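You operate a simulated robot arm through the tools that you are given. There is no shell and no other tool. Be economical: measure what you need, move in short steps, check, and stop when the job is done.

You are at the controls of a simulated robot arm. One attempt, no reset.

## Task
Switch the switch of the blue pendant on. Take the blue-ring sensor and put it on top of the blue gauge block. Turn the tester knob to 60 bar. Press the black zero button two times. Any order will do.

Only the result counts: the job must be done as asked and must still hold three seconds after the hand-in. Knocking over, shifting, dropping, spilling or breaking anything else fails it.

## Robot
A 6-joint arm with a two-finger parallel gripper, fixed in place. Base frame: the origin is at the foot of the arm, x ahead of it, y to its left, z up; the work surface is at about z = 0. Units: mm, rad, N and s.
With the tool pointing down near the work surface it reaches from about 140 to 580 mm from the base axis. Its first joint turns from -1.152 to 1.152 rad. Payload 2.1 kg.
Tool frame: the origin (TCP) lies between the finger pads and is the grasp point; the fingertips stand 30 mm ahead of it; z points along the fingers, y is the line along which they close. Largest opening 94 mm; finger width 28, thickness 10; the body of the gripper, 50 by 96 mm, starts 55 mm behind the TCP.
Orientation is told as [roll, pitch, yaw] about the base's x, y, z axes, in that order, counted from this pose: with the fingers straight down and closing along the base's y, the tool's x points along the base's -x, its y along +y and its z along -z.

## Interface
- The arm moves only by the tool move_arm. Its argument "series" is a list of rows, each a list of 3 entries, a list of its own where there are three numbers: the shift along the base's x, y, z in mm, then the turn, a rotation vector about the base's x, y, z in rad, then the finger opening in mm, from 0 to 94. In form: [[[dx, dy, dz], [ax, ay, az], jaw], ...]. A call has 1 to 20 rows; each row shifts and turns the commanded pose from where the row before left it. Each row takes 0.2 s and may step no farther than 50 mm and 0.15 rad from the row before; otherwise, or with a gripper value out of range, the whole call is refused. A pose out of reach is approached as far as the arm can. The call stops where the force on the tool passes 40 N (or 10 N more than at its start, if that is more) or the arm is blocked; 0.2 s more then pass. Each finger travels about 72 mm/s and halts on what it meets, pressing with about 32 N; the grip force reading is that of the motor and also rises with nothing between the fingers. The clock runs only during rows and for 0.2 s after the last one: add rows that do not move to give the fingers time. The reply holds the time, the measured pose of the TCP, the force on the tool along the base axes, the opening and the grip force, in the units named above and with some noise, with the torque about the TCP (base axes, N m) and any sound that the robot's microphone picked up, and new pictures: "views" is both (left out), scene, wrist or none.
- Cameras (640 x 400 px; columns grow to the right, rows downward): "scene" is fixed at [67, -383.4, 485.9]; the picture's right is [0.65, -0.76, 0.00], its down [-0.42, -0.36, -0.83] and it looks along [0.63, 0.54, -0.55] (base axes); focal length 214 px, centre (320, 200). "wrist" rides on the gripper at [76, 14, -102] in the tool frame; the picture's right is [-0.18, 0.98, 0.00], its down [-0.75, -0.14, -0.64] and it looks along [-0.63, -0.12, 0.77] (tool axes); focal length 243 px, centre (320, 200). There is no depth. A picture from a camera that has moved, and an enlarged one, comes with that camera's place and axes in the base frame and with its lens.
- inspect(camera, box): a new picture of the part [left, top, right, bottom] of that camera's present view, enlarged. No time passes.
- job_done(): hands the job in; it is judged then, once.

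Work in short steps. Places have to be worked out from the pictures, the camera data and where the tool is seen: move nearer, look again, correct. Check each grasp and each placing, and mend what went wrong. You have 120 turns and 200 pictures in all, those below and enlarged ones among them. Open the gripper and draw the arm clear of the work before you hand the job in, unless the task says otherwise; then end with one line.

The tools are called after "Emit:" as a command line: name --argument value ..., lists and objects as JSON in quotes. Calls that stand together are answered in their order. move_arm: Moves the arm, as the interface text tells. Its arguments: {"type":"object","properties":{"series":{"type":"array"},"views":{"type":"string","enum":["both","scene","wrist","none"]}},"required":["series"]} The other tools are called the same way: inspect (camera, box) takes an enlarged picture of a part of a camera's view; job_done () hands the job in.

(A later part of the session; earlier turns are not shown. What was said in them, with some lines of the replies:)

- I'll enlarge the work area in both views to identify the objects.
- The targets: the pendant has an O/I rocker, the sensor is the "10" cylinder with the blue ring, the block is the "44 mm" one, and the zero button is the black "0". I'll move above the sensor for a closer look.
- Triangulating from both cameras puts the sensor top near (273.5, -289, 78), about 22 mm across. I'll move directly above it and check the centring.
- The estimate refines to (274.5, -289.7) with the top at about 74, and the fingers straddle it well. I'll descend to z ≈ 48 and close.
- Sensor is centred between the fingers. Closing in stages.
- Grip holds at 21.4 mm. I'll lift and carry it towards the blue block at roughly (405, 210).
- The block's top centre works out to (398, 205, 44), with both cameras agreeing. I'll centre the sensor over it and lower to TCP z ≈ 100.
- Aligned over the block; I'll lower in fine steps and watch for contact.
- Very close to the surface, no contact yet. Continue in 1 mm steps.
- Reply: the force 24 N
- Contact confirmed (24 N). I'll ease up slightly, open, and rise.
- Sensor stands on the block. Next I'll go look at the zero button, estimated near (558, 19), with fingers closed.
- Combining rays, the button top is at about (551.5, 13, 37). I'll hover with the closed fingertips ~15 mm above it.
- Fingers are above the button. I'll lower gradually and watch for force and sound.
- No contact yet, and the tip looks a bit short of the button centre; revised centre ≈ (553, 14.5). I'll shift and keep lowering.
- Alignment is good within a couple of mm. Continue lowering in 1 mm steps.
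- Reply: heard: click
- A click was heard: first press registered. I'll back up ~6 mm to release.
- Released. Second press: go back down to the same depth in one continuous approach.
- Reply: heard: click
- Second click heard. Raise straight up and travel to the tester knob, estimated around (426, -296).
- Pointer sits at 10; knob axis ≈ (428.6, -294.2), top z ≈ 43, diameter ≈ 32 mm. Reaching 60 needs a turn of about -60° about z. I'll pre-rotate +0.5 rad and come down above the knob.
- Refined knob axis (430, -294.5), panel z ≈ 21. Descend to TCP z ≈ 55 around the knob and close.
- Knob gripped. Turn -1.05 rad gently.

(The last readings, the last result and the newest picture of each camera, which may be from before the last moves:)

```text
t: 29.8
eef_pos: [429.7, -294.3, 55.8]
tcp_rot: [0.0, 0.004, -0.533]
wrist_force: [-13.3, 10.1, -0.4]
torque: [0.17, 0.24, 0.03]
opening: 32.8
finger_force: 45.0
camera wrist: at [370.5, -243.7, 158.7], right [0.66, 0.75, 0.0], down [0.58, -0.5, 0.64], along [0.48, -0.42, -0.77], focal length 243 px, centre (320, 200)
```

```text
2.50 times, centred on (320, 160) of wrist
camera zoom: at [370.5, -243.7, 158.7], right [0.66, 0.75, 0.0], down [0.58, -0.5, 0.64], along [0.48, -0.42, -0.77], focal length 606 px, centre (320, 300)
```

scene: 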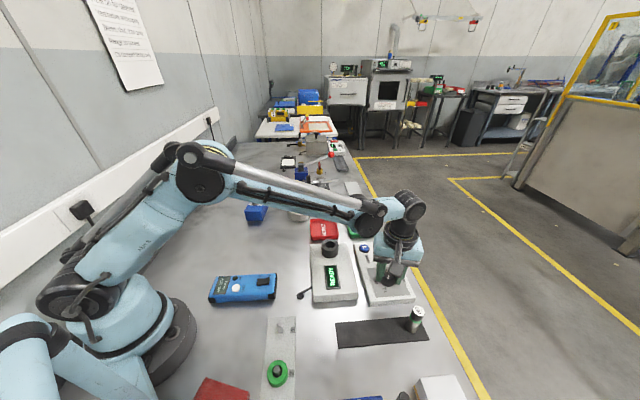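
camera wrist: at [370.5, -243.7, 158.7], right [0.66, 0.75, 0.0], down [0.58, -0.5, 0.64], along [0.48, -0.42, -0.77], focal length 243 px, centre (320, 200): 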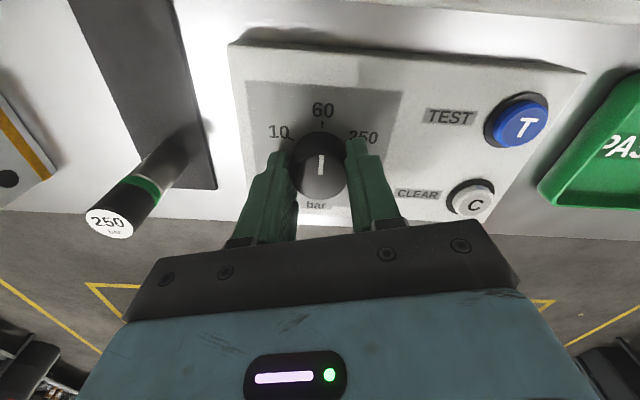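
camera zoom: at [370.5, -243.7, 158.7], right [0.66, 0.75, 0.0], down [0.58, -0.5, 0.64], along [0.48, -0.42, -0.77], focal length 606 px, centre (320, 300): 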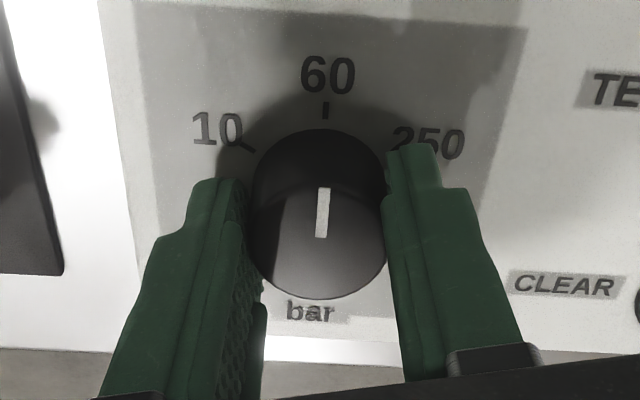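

Pointer points at 60. Release and rise.

Emit:
move_arm --series '[[[0, 0, 0], [0, 0, 0], 36], [[0, 0, 0], [0, 0, 0], 50], [[0, 0, 0], [0, 0, 0], 60], [[0, 0, 0], [0, 0, 0], 60], [[0, 0, 25], [0, 0, 0], 60], [[0, 0, 40], [0, 0, 0], 60], [[0, 0, 40], [0, 0, 0], 60], [[0, 0, 30], [0, 0, 0], 60]]'

Emit:
inspect --camera "wrist" --box '[240, 60, 400, 220]'

Emit:
inspect --camera "scene" --box '[340, 230, 430, 310]'

Emit:
inspect --camera "scene" --box '[200, 265, 290, 310]'

```text
t: 31.6
eef_pos: [431.0, -294.2, 188.7]
tcp_rot: [-0.001, 0.002, -0.531]
wrist_force: [-0.2, -0.5, -0.1]
torque: [0.0, -0.02, -0.03]
opening: 60.1
finger_force: 0.0
camera wrist: at [372.0, -243.6, 292.0], right [0.66, 0.75, 0.0], down [0.58, -0.5, 0.64], along [0.48, -0.42, -0.77], focal length 243 px, centre (320, 200)
```

scene: 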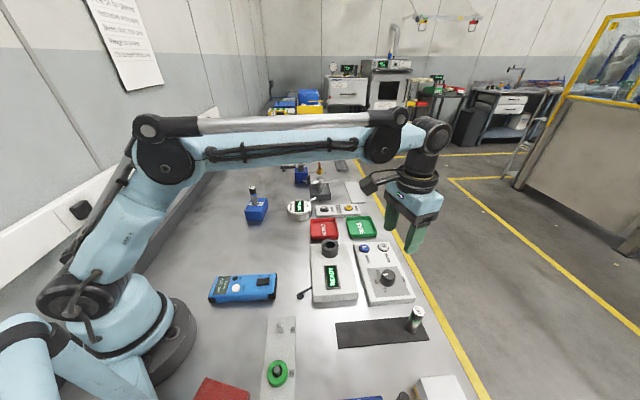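
wrist: 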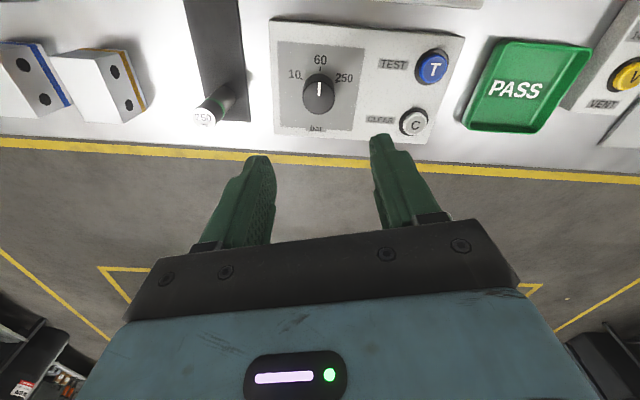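

```text
2.50 times, centred on (320, 140) of wrist
camera zoom: at [372.0, -243.6, 292.0], right [0.66, 0.75, 0.0], down [0.58, -0.5, 0.64], along [0.48, -0.42, -0.77], focal length 606 px, centre (320, 350)
```

zoom: 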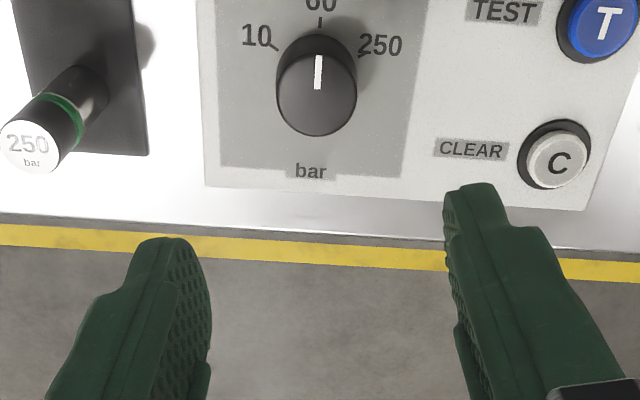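

```text
5.00 times, centred on (385, 270) of scene
camera zoom: at [67.0, -383.4, 485.9], right [0.65, -0.76, 0.0], down [-0.42, -0.36, -0.83], along [0.63, 0.54, -0.55], focal length 1072 px, centre (-5, -150)
```

zoom: 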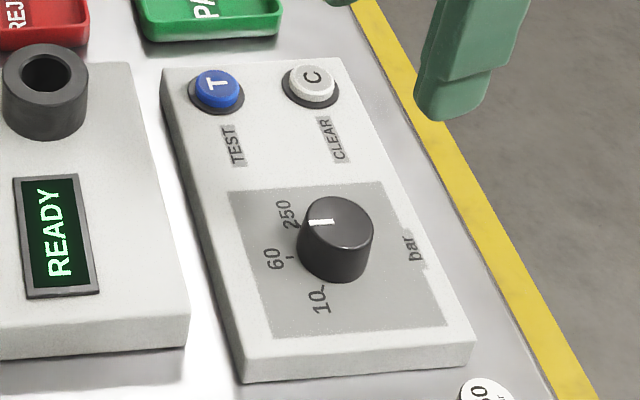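

```text
7.11 times, centred on (245, 288) of scene
camera zoom: at [67.0, -383.4, 485.9], right [0.65, -0.76, 0.0], down [-0.42, -0.36, -0.83], along [0.63, 0.54, -0.55], focal length 1525 px, centre (853, -422)
```

zoom: 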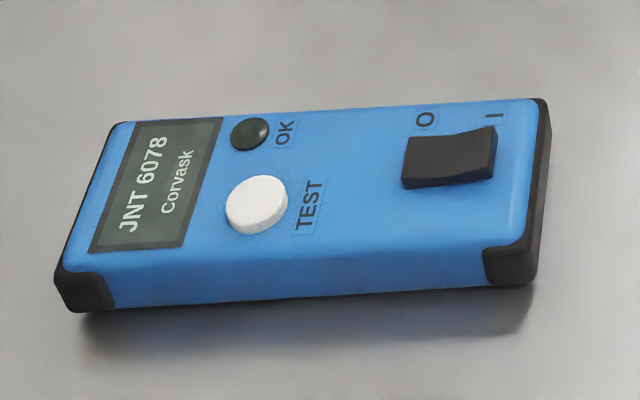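

Knob is at 60. The pendant's rocker has the I side (right) raised, so it's off. I'll move over there, rotating the tool, to view it close.

Emit:
move_arm --series '[[[-24, 27, 0], [0, 0, 0.14], 30], [[-24, 27, 0], [0, 0, 0.14], 0], [[-24, 27, 0], [0, 0, 0.14], 0], [[-24, 27, 0], [0, 0, 0.14], 0], [[-24, 27, 0], [0, 0, 0.14], 0], [[-24, 27, 0], [0, 0, 0.14], 0], [[-24, 27, 0], [0, 0, 0.14], 0], [[-20, 20, 0], [0, 0, 0.14], 0], [[0, 0, 0], [0, 0, 0.13], 0], [[0, 0, 0], [0, 0, 0], 0]]'

Emit:
inspect --camera "wrist" --box '[200, 40, 440, 240]'

```text
t: 33.8
eef_pos: [240.6, -86.0, 190.5]
tcp_rot: [0.0, 0.0, 0.721]
wrist_force: [0.2, 0.1, 0.3]
torque: [-0.01, -0.01, -0.01]
opening: 0.0
finger_force: 32.0
camera wrist: at [173.9, -125.4, 292.6], right [-0.51, 0.86, 0.0], down [0.66, 0.39, 0.64], along [0.55, 0.33, -0.77], focal length 243 px, centre (320, 200)
```

scene: 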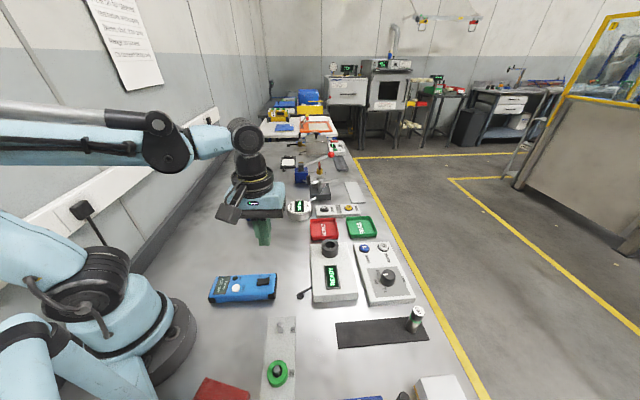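
wrist: 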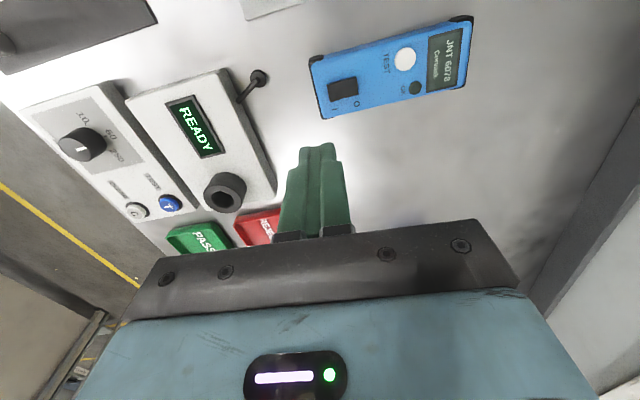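

```text
2.00 times, centred on (320, 140) of wrist
camera zoom: at [173.9, -125.4, 292.6], right [-0.51, 0.86, 0.0], down [0.66, 0.39, 0.64], along [0.55, 0.33, -0.77], focal length 485 px, centre (320, 320)
```

zoom: 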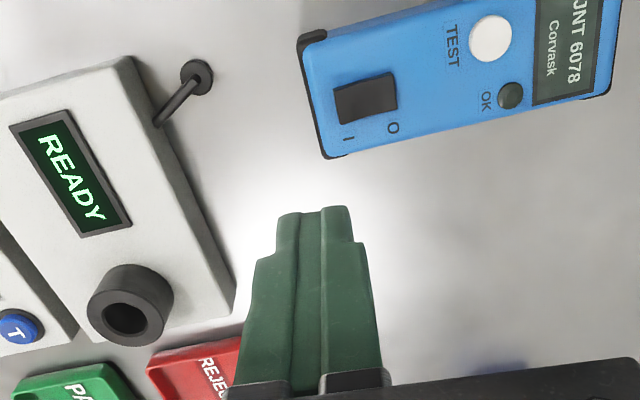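

Rocker I-edge is near (232, -79, 36); I'll aim the closed fingertips at about (230, -77) and hover above.

Emit:
move_arm --series '[[[-5, 4.5, -35], [0, 0, 0], 0], [[-5, 4.5, -35], [0, 0, 0], 0], [[0, 0, -38], [0, 0, 0], 0], [[0, 0, 0], [0, 0, 0], 0]]'

Emit:
inspect --camera "wrist" --box '[240, 60, 400, 220]'

Emit:
inspect --camera "scene" --box '[220, 245, 300, 315]'

```text
t: 34.8
eef_pos: [231.6, -77.9, 82.7]
tcp_rot: [-0.001, -0.001, 0.72]
wrist_force: [-0.1, 0.8, 0.1]
torque: [-0.02, 0.03, 0.02]
opening: 0.2
finger_force: 31.4
camera wrist: at [163.3, -116.7, 185.4], right [-0.51, 0.86, 0.0], down [0.66, 0.39, 0.64], along [0.55, 0.33, -0.77], focal length 243 px, centre (320, 200)
```

scene: 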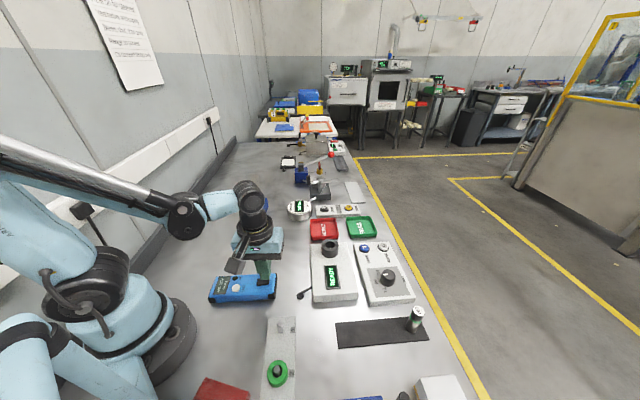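
wrist: 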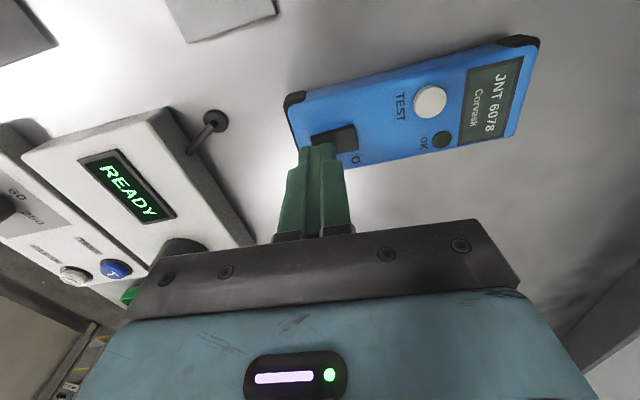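

```text
2.50 times, centred on (320, 140) of wrist
camera zoom: at [163.3, -116.7, 185.4], right [-0.51, 0.86, 0.0], down [0.66, 0.39, 0.64], along [0.55, 0.33, -0.77], focal length 606 px, centre (320, 350)
```

zoom: 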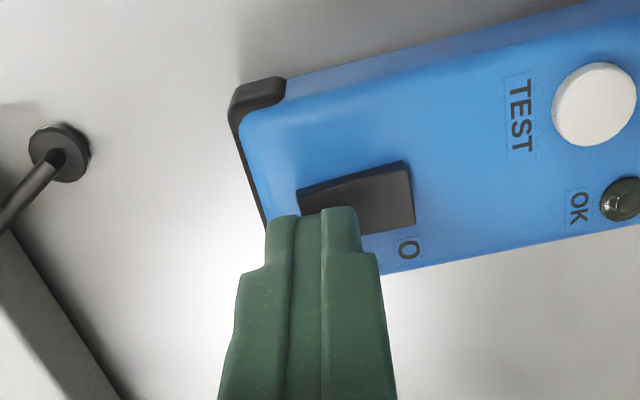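

```text
5.71 times, centred on (260, 280) of scene
camera zoom: at [67.0, -383.4, 485.9], right [0.65, -0.76, 0.0], down [-0.42, -0.36, -0.83], along [0.63, 0.54, -0.55], focal length 1226 px, centre (663, -257)
```

zoom: 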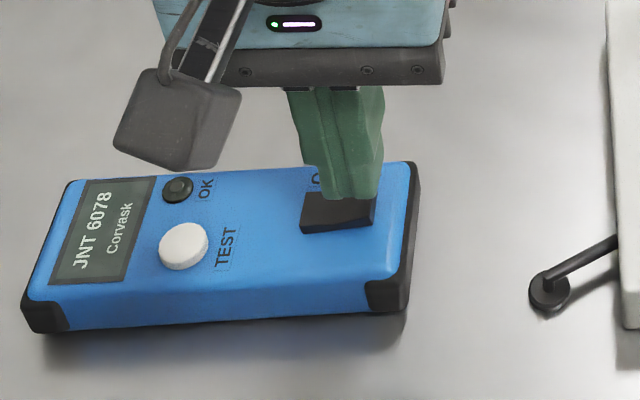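

Tip is aligned over the I half of the rocker. Lower until it clicks.

Emit:
move_arm --series '[[[0, 0, -6], [0, 0, 0], 0], [[0, 0, -4], [0, 0, 0], 0], [[0, 0, -2], [0, 0, 0], 0], [[0, 0, -1], [0, 0, 0], 0], [[0, 0, -1], [0, 0, 0], 0]]' --views "none"

Emit:
inspect --camera "scene" --box '[240, 260, 290, 305]'

```text
t: 36.0
eef_pos: [231.1, -77.5, 68.2]
tcp_rot: [0.0, 0.002, 0.718]
wrist_force: [0.2, -1.5, 1.3]
torque: [-0.04, 0.02, 0.02]
opening: 0.2
finger_force: 31.7
```

```text
8.89 times, centred on (265, 282) of scene
camera zoom: at [67.0, -383.4, 485.9], right [0.65, -0.76, 0.0], down [-0.42, -0.36, -0.83], along [0.63, 0.54, -0.55], focal length 1906 px, centre (809, -533)
```

zoom: 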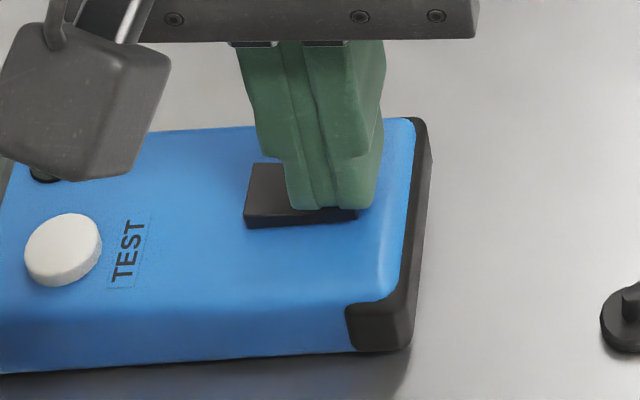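

Emit:
move_arm --series '[[[0, 0, -1], [0, 0, 0], 0], [[0, 0, -1], [0, 0, 0], 0]]' --views "none"

Emit:
inspect --camera "scene" --box '[240, 260, 290, 305]'

```text
t: 36.6
eef_pos: [230.9, -78.5, 67.4]
tcp_rot: [0.001, 0.0, 0.719]
wrist_force: [0.7, -0.7, 13.9]
torque: [0.08, 0.06, 0.03]
opening: 0.0
finger_force: 31.7
```

```text
8.89 times, centred on (265, 282) of scene
camera zoom: at [67.0, -383.4, 485.9], right [0.65, -0.76, 0.0], down [-0.42, -0.36, -0.83], along [0.63, 0.54, -0.55], focal length 1906 px, centre (809, -533)
```

zoom: 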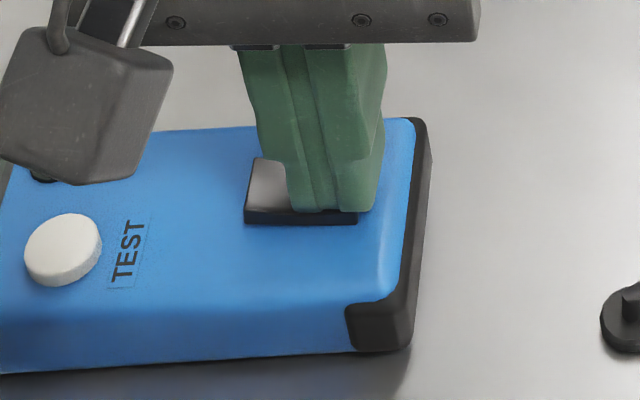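

The rocker is tipping. One more small push to be sure it latches.

Emit:
move_arm --series '[[[0, 0, -0.5], [0, 0, 0], 0], [[0, 0, -0.5], [0, 0, 0], 0]]' --views "none"

```text
t: 37.1
eef_pos: [231.3, -77.6, 66.5]
tcp_rot: [0.002, 0.002, 0.719]
wrist_force: [-1.8, 0.7, 21.2]
torque: [0.16, 0.2, 0.02]
opening: 0.0
finger_force: 32.3
stopped in row 2: the force on the tool passed its limit at 44 N (the readings are from after the stop); the commanded pose is now the measured one
```

Force limit was reached, so the rocker is at its stop. I'll lift and check.

Emit:
move_arm --series '[[[0, 0, 5], [0, 0, 0], 0], [[0, 0, 20], [0, 0, 0], 0], [[0, 0, 45], [0, 0, 0], 0], [[0, 0, 45], [0, 0, 0], 0], [[20, 20, 20], [0, 0, 0], 20], [[0, 0, 0], [0, 0, 0], 40]]'

Emit:
inspect --camera "scene" --box '[200, 265, 290, 310]'

Emit:
inspect --camera "wrist" --box '[280, 0, 480, 140]'

```text
t: 38.5
eef_pos: [251.0, -56.0, 200.9]
tcp_rot: [0.002, 0.001, 0.72]
wrist_force: [0.5, -0.4, 0.2]
torque: [0.0, 0.01, 0.02]
opening: 39.8
finger_force: 0.0
camera wrist: at [184.4, -96.2, 303.8], right [-0.51, 0.86, 0.0], down [0.66, 0.39, 0.64], along [0.55, 0.33, -0.77], focal length 243 px, centre (320, 200)
```

scene: 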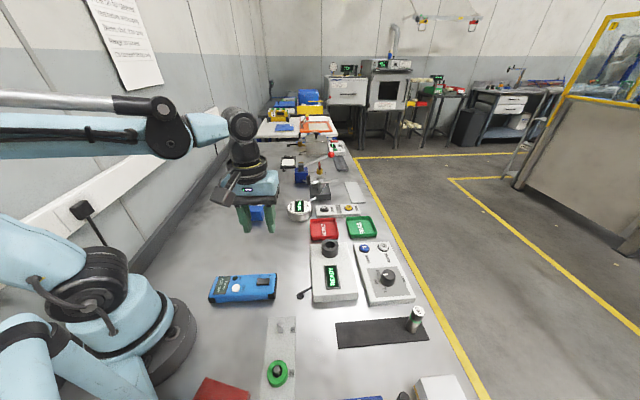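
wrist: 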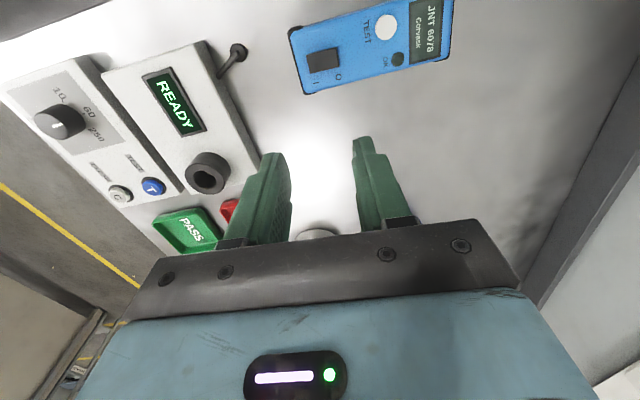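

```text
7.11 times, centred on (245, 288) of scene
camera zoom: at [67.0, -383.4, 485.9], right [0.65, -0.76, 0.0], down [-0.42, -0.36, -0.83], along [0.63, 0.54, -0.55], focal length 1525 px, centre (853, -422)
```

zoom: 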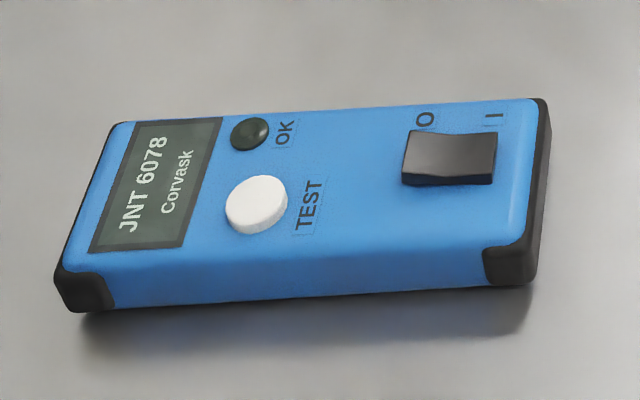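

```text
2.86 times, centred on (380, 70) of wrist
camera zoom: at [184.4, -96.2, 303.8], right [-0.51, 0.86, 0.0], down [0.66, 0.39, 0.64], along [0.55, 0.33, -0.77], focal length 693 px, centre (149, 571)
```

zoom: 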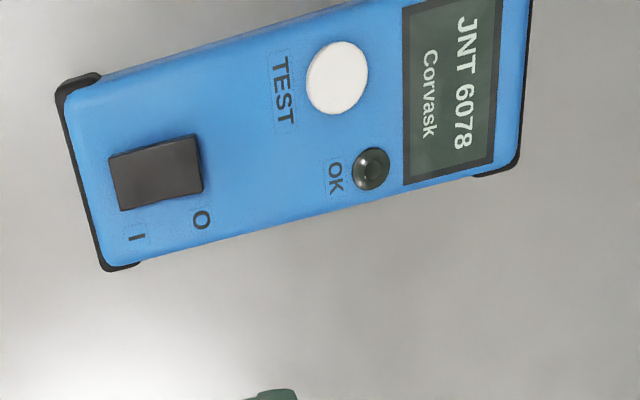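

No click was reported, so I'll take a closer look at the rocker's tilt.

Emit:
inspect --camera "scene" --box '[250, 274, 280, 296]'

```text
16.00 times, centred on (265, 285) of scene
camera zoom: at [67.0, -383.4, 485.9], right [0.65, -0.76, 0.0], down [-0.42, -0.36, -0.83], along [0.63, 0.54, -0.55], focal length 3432 px, centre (1200, -1160)
```

zoom: 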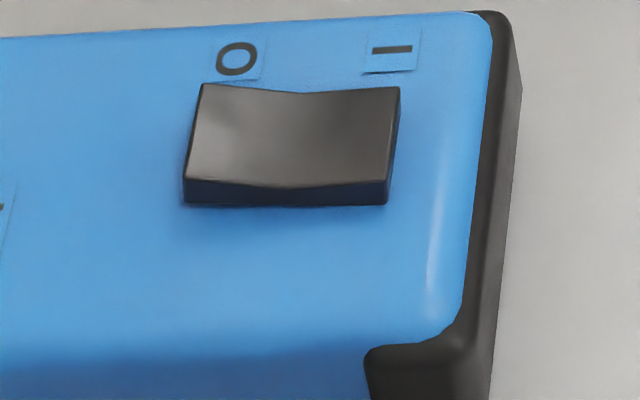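

Relative to the pendant's face, the I half now lies flat and the O half is raised, mirroring the start; the 44 N stop also shows it's at its end. I'll draw the arm clear with the gripper open and do a final check.

Emit:
move_arm --series '[[[20, -20, 40], [0, 0, -0.1], 94], [[20, -20, 40], [0, 0, -0.1], 94], [[20, -20, 40], [0, 0, -0.1], 94], [[0, -20, 0], [0, 0, 0], 94], [[0, 0, 0], [0, 0, 0], 94]]'

Emit:
inspect --camera "scene" --box '[200, 170, 440, 340]'

Emit:
inspect --camera "scene" --box '[250, 274, 280, 296]'

```text
t: 39.8
eef_pos: [310.4, -138.7, 320.8]
tcp_rot: [0.002, 0.003, 0.417]
wrist_force: [0.4, 0.2, 0.1]
torque: [0.02, 0.02, 0.01]
opening: 94.0
finger_force: 0.0
camera wrist: at [234.2, -156.1, 423.8], right [-0.23, 0.97, 0.0], down [0.75, 0.18, 0.64], along [0.62, 0.15, -0.77], focal length 243 px, centre (320, 200)
```

scene: 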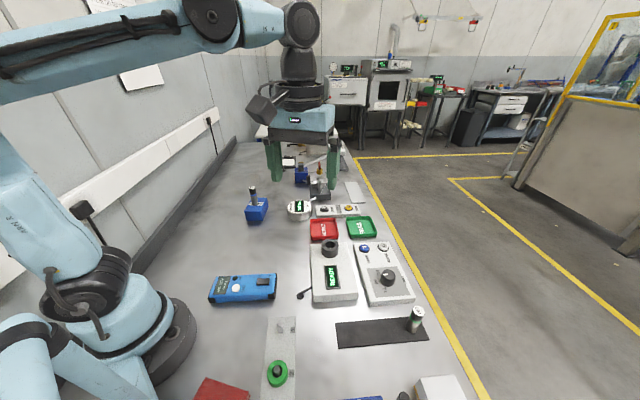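
wrist: 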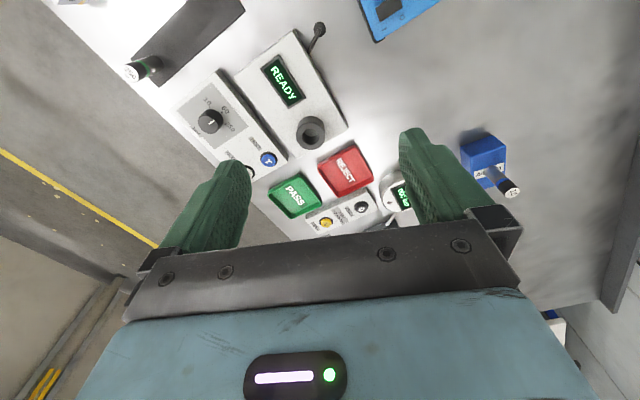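

```text
2.35 times, centred on (320, 255) of scene
camera zoom: at [67.0, -383.4, 485.9], right [0.65, -0.76, 0.0], down [-0.42, -0.36, -0.83], along [0.63, 0.54, -0.55], focal length 505 px, centre (320, 71)
```

zoom: 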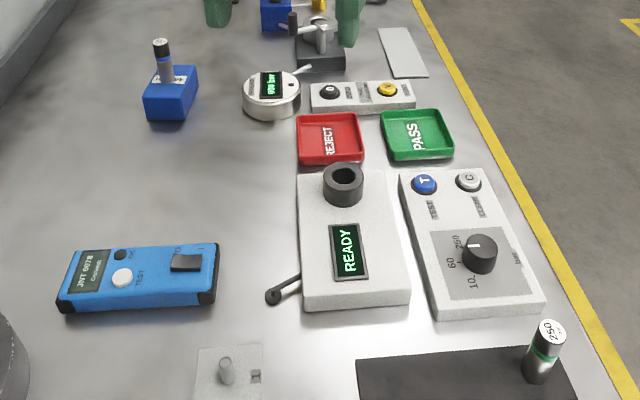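

```text
16.00 times, centred on (265, 285) of scene
camera zoom: at [67.0, -383.4, 485.9], right [0.65, -0.76, 0.0], down [-0.42, -0.36, -0.83], along [0.63, 0.54, -0.55], focal length 3432 px, centre (1200, -1160)
```

zoom: 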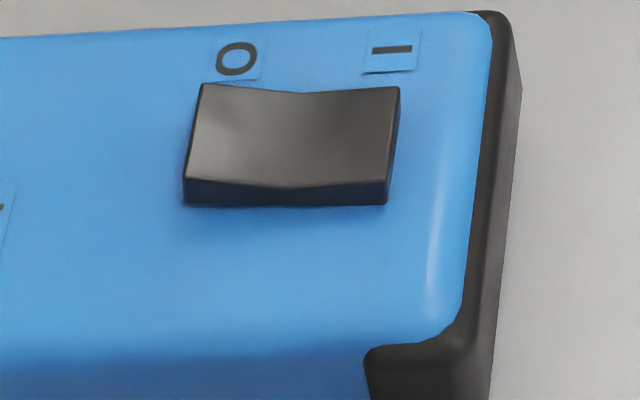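

Everything checks out: the sensor is upright on the block, the knob points at 60, two zero presses clicked, and the rocker tilt is the mirror of its start state. Handing in.

Emit:
job_done

```text
The job is handed in.
```

All four steps are done and the job is handed in: the pendant switch is at I (judged from its tilt and the hard stop, as no click was heard), the blue-ring sensor stands on the blue block, the knob points to 60 bar, and the zero button was pressed twice (two clicks heard).
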